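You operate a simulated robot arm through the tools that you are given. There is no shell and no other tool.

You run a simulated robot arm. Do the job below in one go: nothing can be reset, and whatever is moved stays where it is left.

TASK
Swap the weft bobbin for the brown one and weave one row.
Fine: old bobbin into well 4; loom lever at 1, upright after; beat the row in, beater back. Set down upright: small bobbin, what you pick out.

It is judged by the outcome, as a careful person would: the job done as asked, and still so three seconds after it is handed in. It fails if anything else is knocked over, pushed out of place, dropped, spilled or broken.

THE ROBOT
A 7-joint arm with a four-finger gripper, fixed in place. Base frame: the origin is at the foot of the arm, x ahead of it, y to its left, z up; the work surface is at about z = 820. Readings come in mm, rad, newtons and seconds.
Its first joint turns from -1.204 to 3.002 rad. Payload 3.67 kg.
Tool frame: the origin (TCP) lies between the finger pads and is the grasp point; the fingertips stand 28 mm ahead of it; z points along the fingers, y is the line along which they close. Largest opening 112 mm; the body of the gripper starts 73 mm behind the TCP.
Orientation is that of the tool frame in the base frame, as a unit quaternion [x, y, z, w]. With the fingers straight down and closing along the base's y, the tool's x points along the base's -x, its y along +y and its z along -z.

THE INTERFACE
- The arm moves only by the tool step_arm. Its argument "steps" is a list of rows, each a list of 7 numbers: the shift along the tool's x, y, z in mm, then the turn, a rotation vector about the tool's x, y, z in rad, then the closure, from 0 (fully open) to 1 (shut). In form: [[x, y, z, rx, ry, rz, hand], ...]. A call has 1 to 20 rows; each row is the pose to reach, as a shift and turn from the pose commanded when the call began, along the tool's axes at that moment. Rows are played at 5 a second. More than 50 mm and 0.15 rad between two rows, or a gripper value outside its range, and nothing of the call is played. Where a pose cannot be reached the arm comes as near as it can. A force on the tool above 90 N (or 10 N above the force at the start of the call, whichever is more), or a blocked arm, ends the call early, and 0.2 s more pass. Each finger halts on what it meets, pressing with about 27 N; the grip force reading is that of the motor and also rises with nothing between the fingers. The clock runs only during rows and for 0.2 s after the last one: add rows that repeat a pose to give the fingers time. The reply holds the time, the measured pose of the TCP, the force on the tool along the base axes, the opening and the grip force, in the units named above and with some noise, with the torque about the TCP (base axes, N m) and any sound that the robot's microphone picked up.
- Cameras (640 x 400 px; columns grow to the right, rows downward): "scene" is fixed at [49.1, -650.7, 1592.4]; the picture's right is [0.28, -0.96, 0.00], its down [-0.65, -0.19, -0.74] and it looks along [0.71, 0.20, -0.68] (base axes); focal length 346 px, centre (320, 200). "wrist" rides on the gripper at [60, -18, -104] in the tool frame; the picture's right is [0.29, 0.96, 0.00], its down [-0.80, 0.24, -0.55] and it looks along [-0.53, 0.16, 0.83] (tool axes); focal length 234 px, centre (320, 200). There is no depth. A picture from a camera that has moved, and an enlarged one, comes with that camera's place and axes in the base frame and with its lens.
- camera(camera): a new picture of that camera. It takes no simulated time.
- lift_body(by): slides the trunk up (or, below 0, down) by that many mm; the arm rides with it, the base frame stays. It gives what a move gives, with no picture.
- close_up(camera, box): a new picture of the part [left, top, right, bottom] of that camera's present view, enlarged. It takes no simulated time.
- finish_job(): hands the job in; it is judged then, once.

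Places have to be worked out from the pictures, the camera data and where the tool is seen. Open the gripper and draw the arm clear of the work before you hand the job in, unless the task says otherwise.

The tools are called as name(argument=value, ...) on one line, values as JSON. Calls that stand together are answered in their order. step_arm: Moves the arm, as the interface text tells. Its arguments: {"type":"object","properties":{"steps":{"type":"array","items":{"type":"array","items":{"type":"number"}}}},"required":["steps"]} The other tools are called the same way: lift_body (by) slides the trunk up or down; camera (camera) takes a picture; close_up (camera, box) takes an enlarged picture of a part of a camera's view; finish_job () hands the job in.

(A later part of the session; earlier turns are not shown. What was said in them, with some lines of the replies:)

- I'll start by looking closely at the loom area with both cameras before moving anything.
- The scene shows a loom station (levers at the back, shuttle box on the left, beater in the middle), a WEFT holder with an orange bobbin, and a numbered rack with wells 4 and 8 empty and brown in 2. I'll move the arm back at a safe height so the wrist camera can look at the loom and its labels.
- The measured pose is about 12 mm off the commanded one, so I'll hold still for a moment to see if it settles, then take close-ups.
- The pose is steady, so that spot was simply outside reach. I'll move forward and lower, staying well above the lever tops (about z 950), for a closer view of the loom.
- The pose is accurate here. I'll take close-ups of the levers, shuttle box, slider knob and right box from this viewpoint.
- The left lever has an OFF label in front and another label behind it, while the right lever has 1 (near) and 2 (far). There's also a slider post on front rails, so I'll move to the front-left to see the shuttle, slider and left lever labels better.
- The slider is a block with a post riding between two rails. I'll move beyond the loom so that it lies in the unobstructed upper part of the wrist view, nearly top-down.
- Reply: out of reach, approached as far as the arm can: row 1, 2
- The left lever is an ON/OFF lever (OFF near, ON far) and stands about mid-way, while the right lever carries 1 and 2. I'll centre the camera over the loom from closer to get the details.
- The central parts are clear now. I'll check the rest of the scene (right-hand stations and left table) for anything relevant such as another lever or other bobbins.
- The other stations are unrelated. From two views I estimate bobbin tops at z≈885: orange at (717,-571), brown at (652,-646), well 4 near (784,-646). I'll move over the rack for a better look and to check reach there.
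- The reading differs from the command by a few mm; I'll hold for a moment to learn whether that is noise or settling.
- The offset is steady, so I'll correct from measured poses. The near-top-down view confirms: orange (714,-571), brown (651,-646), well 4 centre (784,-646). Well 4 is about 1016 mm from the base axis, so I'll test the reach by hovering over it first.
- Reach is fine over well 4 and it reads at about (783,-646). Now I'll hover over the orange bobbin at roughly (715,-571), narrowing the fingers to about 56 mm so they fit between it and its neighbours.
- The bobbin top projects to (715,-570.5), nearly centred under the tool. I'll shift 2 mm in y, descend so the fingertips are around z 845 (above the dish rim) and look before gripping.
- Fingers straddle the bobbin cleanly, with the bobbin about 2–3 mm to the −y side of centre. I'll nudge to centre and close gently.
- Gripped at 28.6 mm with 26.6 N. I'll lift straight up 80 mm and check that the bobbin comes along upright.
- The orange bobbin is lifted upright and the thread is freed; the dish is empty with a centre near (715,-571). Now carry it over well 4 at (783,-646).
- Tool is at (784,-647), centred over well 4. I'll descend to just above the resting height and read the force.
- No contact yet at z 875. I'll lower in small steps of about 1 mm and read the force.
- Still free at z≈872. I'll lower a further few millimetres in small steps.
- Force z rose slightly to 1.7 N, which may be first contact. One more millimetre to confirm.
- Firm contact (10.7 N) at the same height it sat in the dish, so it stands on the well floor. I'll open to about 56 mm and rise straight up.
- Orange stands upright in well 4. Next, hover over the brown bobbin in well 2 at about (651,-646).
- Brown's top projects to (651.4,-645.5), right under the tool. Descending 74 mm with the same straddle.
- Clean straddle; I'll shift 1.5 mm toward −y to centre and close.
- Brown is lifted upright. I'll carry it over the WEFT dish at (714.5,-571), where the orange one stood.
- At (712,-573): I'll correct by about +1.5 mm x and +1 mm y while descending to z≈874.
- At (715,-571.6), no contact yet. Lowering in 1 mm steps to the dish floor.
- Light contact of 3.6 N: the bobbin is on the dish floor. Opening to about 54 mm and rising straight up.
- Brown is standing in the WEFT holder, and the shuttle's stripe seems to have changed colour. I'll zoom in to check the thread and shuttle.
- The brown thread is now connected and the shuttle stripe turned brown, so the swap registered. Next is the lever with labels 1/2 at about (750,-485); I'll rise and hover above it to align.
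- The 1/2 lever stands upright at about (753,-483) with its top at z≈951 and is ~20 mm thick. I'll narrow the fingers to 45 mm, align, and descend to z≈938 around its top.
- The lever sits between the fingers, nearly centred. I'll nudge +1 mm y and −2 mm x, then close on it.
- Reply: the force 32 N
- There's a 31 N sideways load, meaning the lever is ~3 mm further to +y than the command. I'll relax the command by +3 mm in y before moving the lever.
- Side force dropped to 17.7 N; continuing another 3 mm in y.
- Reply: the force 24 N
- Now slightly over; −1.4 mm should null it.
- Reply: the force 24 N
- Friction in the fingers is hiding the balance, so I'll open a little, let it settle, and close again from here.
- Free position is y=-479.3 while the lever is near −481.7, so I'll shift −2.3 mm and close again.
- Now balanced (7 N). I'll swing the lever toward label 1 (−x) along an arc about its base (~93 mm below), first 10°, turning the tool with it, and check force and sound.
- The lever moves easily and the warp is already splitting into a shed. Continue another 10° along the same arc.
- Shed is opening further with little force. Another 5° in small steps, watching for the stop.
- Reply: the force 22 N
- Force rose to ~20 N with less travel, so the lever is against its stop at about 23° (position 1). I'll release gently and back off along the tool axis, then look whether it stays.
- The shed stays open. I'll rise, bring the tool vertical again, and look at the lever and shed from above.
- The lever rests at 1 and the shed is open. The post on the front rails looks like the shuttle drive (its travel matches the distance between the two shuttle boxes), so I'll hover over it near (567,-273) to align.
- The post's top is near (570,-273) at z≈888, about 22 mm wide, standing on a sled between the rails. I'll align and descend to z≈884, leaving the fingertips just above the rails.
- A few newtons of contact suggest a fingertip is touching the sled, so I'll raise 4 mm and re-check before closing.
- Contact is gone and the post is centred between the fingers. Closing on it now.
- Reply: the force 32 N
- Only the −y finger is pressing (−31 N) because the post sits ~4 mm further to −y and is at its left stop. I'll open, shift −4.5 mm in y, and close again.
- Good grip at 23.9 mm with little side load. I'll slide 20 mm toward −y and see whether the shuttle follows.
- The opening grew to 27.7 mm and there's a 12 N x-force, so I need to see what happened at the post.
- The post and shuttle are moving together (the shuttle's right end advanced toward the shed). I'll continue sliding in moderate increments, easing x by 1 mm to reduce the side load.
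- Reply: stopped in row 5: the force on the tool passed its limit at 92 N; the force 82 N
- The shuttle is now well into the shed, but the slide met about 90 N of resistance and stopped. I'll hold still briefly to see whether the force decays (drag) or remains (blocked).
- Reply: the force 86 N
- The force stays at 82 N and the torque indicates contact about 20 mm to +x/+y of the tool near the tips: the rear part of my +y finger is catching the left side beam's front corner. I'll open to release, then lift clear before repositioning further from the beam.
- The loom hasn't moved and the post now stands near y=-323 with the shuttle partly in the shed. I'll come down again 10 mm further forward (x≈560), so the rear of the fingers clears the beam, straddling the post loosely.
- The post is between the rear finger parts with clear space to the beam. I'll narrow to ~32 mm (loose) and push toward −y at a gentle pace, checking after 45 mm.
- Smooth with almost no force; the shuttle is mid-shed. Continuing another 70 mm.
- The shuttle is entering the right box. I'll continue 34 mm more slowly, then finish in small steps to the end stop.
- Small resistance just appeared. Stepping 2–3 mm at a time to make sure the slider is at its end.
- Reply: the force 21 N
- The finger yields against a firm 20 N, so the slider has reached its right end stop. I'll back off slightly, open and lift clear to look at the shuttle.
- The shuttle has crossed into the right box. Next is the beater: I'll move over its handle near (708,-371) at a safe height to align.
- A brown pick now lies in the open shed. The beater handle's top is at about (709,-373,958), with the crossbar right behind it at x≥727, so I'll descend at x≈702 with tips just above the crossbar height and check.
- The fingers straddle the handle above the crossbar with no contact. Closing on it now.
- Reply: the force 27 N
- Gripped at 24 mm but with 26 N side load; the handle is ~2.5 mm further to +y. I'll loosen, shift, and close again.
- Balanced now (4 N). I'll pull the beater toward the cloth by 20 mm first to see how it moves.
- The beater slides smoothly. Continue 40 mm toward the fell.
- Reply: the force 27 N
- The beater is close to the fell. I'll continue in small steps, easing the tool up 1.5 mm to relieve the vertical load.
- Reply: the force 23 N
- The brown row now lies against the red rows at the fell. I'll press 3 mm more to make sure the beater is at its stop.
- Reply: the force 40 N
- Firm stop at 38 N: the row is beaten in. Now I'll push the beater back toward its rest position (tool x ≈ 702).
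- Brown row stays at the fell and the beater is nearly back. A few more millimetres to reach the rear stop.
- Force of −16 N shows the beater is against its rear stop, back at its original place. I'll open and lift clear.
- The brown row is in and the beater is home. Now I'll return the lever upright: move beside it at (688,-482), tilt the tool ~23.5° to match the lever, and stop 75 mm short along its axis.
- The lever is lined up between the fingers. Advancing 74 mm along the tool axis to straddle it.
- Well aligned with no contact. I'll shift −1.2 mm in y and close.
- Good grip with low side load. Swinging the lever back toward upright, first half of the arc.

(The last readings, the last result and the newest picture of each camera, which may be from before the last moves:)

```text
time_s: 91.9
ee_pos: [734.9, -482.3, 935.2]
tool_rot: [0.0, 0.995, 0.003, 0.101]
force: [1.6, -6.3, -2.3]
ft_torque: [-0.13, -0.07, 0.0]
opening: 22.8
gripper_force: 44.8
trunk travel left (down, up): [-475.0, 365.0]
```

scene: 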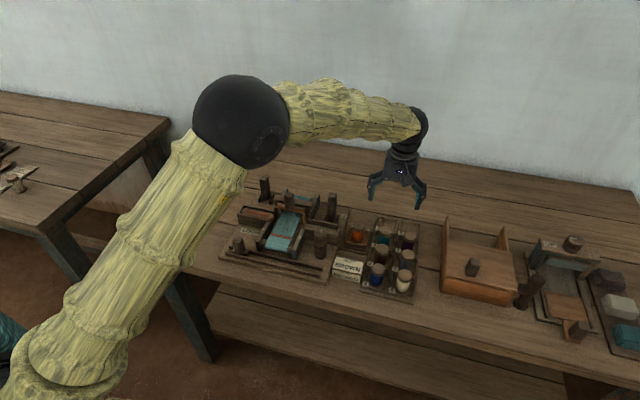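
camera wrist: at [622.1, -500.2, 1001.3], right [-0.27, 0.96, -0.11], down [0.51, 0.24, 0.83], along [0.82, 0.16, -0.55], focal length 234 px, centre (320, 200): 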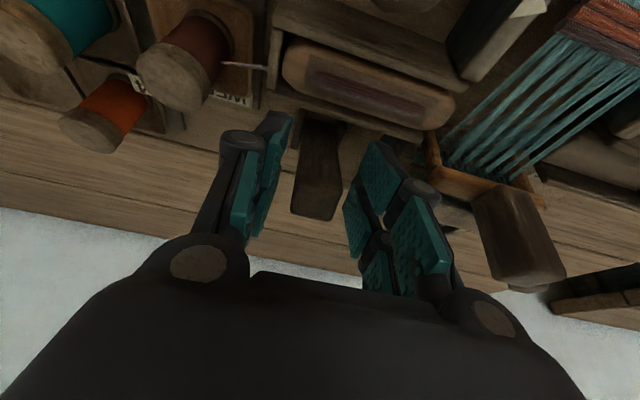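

The lever follows freely with little force. Completing the second half of the arc to vertical.

step_arm(steps=[[-4.7, 0, 0.1, 0, 0.05125, 0, 0.9], [-9.4, 0, 0.5, 0, 0.1025, 0, 0.9], [-14.1, 0, 1.1, 0, 0.15375, 0, 0.9], [-18.7, 0, 1.9, 0, 0.205, 0, 0.9], [-18.7, 0, 1.9, 0, 0.205, 0, 0.9], [-18.7, 0, 1.9, 0, 0.205, 0, 0.9]])

close_up(camera="scene", box=[240, 140, 360, 250])

camera(camera="wrist")

```text
time_s: 93.3
ee_pos: [755.6, -483.0, 938.3]
tool_rot: [-0.001, 1.0, 0.003, -0.002]
force: [-6.3, -0.8, -5.1]
ft_torque: [-0.16, 0.45, -0.01]
opening: 22.4
gripper_force: 45.2
trunk travel left (down, up): [-475.0, 365.0]
```

```text
3.64 times, centred on (300, 195) of scene
camera zoom: at [49.1, -650.7, 1592.4], right [0.28, -0.96, 0.0], down [-0.65, -0.19, -0.74], along [0.71, 0.2, -0.68], focal length 1260 px, centre (393, 218)
```

zoom: 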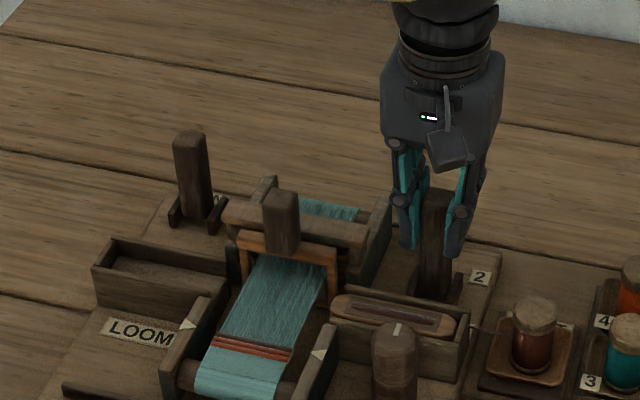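

```text
taken
camera wrist: at [696.1, -501.7, 1041.8], right [-0.29, 0.96, 0.01], down [0.8, 0.24, 0.55], along [0.53, 0.17, -0.83], focal length 234 px, centre (320, 200)
```

wrist: 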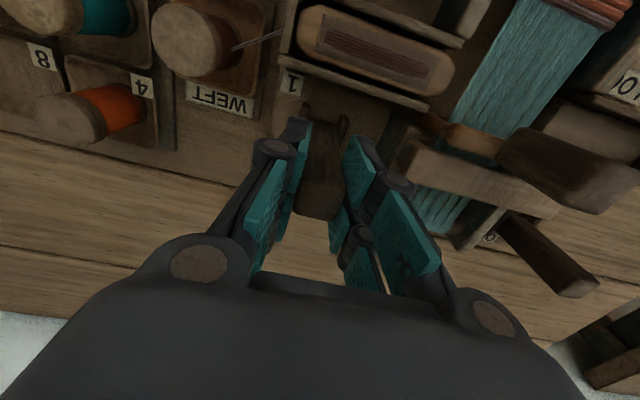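

The shed is closed and the tool is vertical at the same x as the original upright grip. I'll release, lift, and verify the lever.

step_arm(steps=[[0, 0, 0, 0, 0, 0, 0.78], [0, 0, 0, 0, 0, 0, 0.65], [0, 0, 0, 0, 0, 0, 0.58], [0, 0, 0, 0, 0, 0, 0.58], [0, 0, -25, 0, 0, 0, 0.58], [0, 0, -60, 0, 0, 0, 0.55], [8, 0, -76, 0, 0, 0, 0.5], [8, 0, -76, 0, 0, 0, 0.5]])

camera(camera="wrist")

close_up(camera="wrist", box=[270, 60, 390, 180])

close_up(camera="scene", box=[270, 140, 370, 230])

```text
time_s: 95.1
ee_pos: [746.4, -483.9, 1015.6]
tool_rot: [0.0, 1.0, 0.003, -0.001]
force: [-0.6, -0.3, 0.1]
ft_torque: [-0.02, 0.02, -0.01]
opening: 55.9
gripper_force: 0.0
trunk travel left (down, up): [-475.0, 365.0]
```

```text
taken
camera wrist: at [686.9, -503.5, 1119.7], right [-0.29, 0.96, 0.01], down [0.8, 0.24, 0.55], along [0.53, 0.17, -0.83], focal length 234 px, centre (320, 200)
```

wrist: 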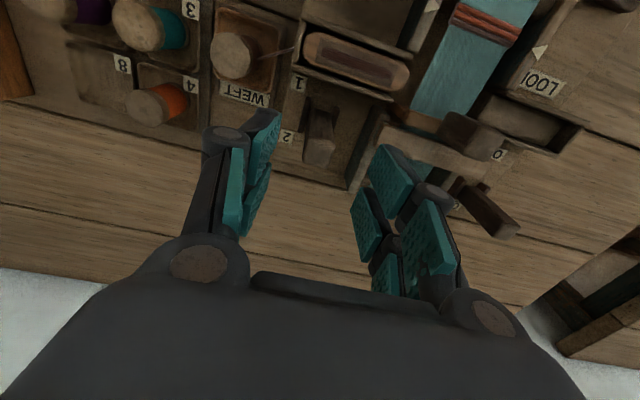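

```text
3.33 times, centred on (330, 120) of wrist
camera zoom: at [686.9, -503.5, 1119.7], right [-0.29, 0.96, 0.01], down [0.8, 0.24, 0.55], along [0.53, 0.17, -0.83], focal length 781 px, centre (287, 467)
```

zoom: 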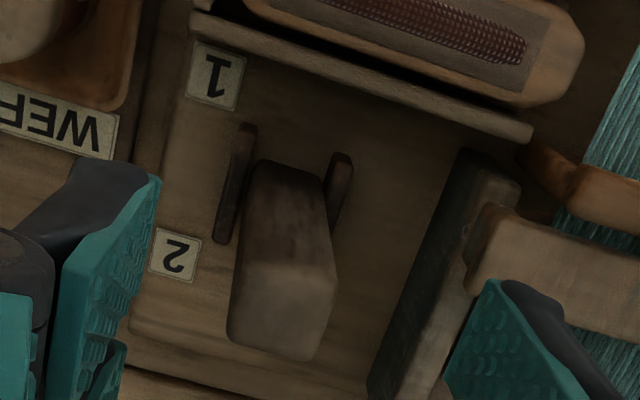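

```text
4.44 times, centred on (320, 185) of scene
camera zoom: at [49.1, -650.7, 1592.4], right [0.28, -0.96, 0.0], down [-0.65, -0.19, -0.74], along [0.71, 0.2, -0.68], focal length 1540 px, centre (320, 267)
```

zoom: 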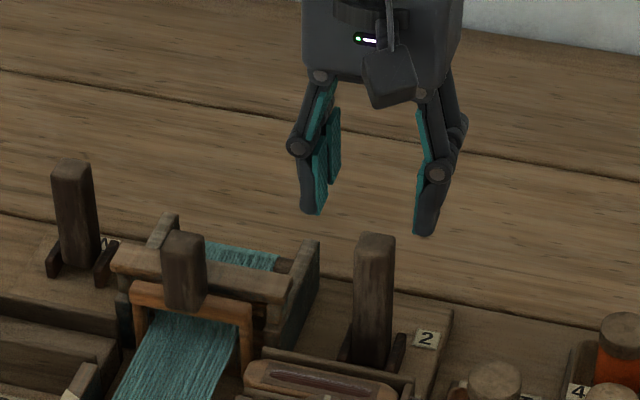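

The lever matches its original upright look exactly, and the beater handle too. I'll raise the arm and draw it clear toward its starting place, opening the gripper, then inspect everything.

step_arm(steps=[[0, 0, -45, 0, 0, 0, 0.4], [0, 0, -90, 0, 0, 0, 0.2], [0, 0, -135, 0, 0, 0, 0], [10, 45, -150, 0, 0, 0, 0], [20, 90, -160, 0, 0, 0, 0], [30, 135, -160, 0, 0, 0, 0], [40, 180, -160, 0, 0, 0, 0], [44, 225, -160, 0, 0, 0, 0], [44, 272, -160, 0, 0, 0, 0], [44, 272, -160, 0, 0, 0, 0]])

camera(camera="scene")

close_up(camera="scene", box=[210, 160, 350, 290])

close_up(camera="scene", box=[320, 200, 440, 310])

close_up(camera="wrist", box=[0, 0, 340, 170])

```text
time_s: 97.3
ee_pos: [704.0, -212.0, 1175.6]
tool_rot: [-0.001, 1.0, 0.004, -0.001]
force: [-0.8, -0.4, -0.1]
ft_torque: [0.02, -0.01, 0.01]
opening: 112.0
gripper_force: 0.1
trunk travel left (down, up): [-475.0, 365.0]
```

```text
taken
```

scene: 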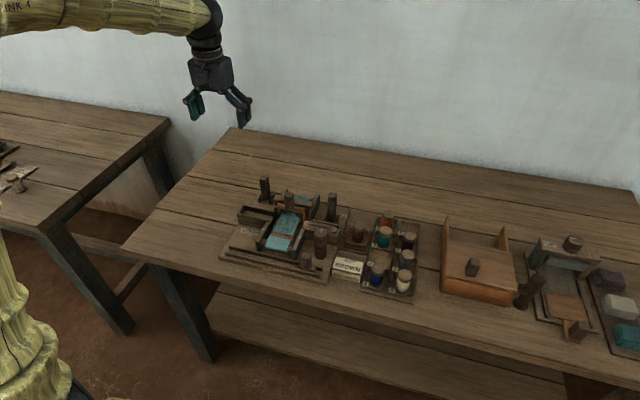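

```text
3.08 times, centred on (280, 225) of scene
camera zoom: at [49.1, -650.7, 1592.4], right [0.28, -0.96, 0.0], down [-0.65, -0.19, -0.74], along [0.71, 0.2, -0.68], focal length 1066 px, centre (443, 123)
```

zoom: 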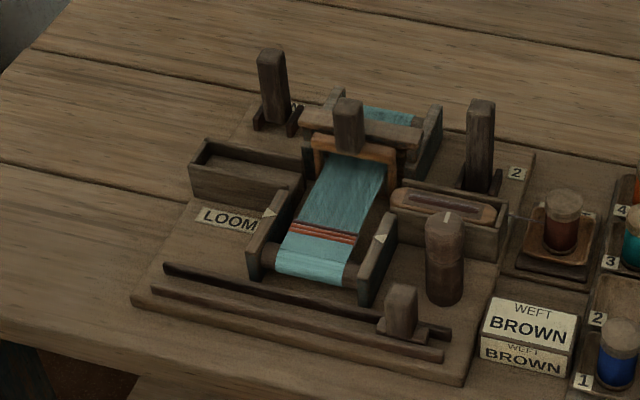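

```text
3.64 times, centred on (380, 255) of scene
camera zoom: at [49.1, -650.7, 1592.4], right [0.28, -0.96, 0.0], down [-0.65, -0.19, -0.74], along [0.71, 0.2, -0.68], focal length 1260 px, centre (102, 0)
```

zoom: 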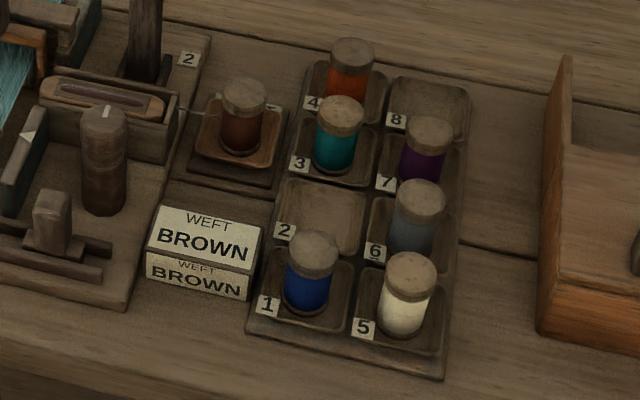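

```text
1.88 times, centred on (170, 85) of wrist
camera zoom: at [645.0, -231.9, 1279.3], right [-0.29, 0.96, 0.01], down [0.8, 0.24, 0.55], along [0.53, 0.17, -0.83], focal length 441 px, centre (602, 416)
```

zoom: 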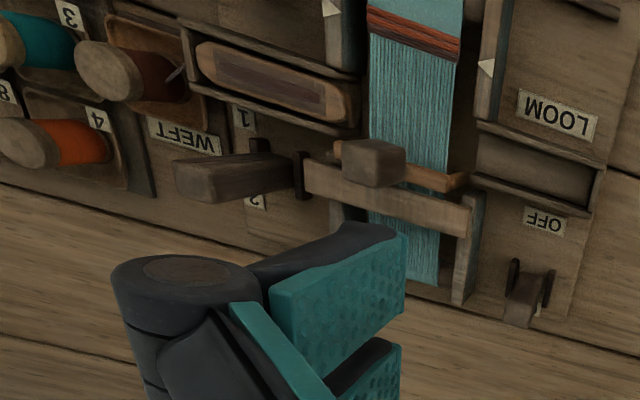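

All items look in place; one last zoom on the cloth edge to confirm the single brown row before handing in.

close_up(camera="scene", box=[255, 205, 315, 255])

close_up(camera="wrist", box=[180, 0, 270, 60])

```text
8.00 times, centred on (285, 230) of scene
camera zoom: at [49.1, -650.7, 1592.4], right [0.28, -0.96, 0.0], down [-0.65, -0.19, -0.74], along [0.71, 0.2, -0.68], focal length 2772 px, centre (600, -40)
```

zoom: 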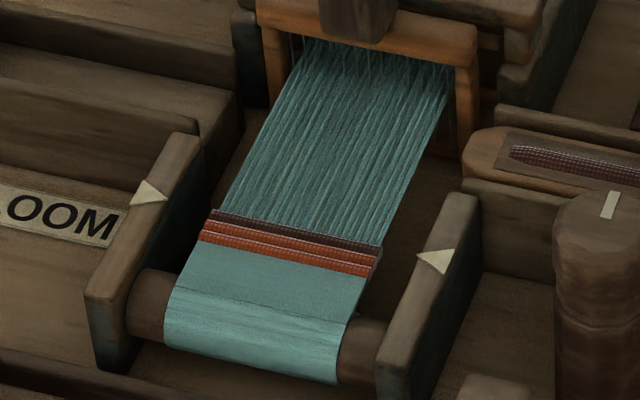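

```text
6.67 times, centred on (225, 30) of wrist
camera zoom: at [645.0, -231.9, 1279.3], right [-0.29, 0.96, 0.01], down [0.8, 0.24, 0.55], along [0.53, 0.17, -0.83], focal length 1561 px, centre (953, 1333)
```

zoom: 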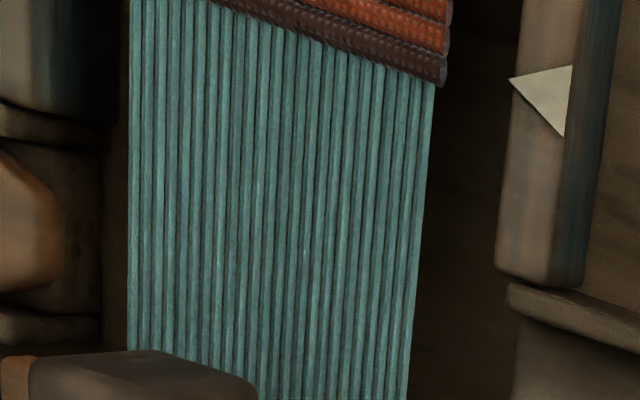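

The pictures show a single brown row beaten in next to the two red ones. The shed is closed, the lever upright, the beater back, the brown bobbin in the WEFT holder and the orange one upright in well 4. The arm is clear with the gripper open, so I'm handing the job in.

finish_job()

```text
The job is handed in.
```

The brown bobbin is now the weft bobbin, and one brown row is woven and beaten in next to the two red rows.

- **Bobbins:** the old orange bobbin stands upright in well 4. The brown one stands upright in the WEFT holder with its thread connected.
- **Lever:** I moved it to 1 for the row, then returned it upright. It matches its original position in the pictures.
- **Beater:** I pulled it to the cloth until it stopped firmly, then pushed it back against its rear stop.
- **Shuttle:** it finished in the right-hand box, with its slider at the right end of the rails.

While sliding the shuttle across, a gripper finger caught the left side beam of the loom and pressed on it with about 90 N. I backed off, repositioned and finished the pass. Comparing pictures from before and after, the loom had not moved.

The arm is back near its starting position with the gripper open.
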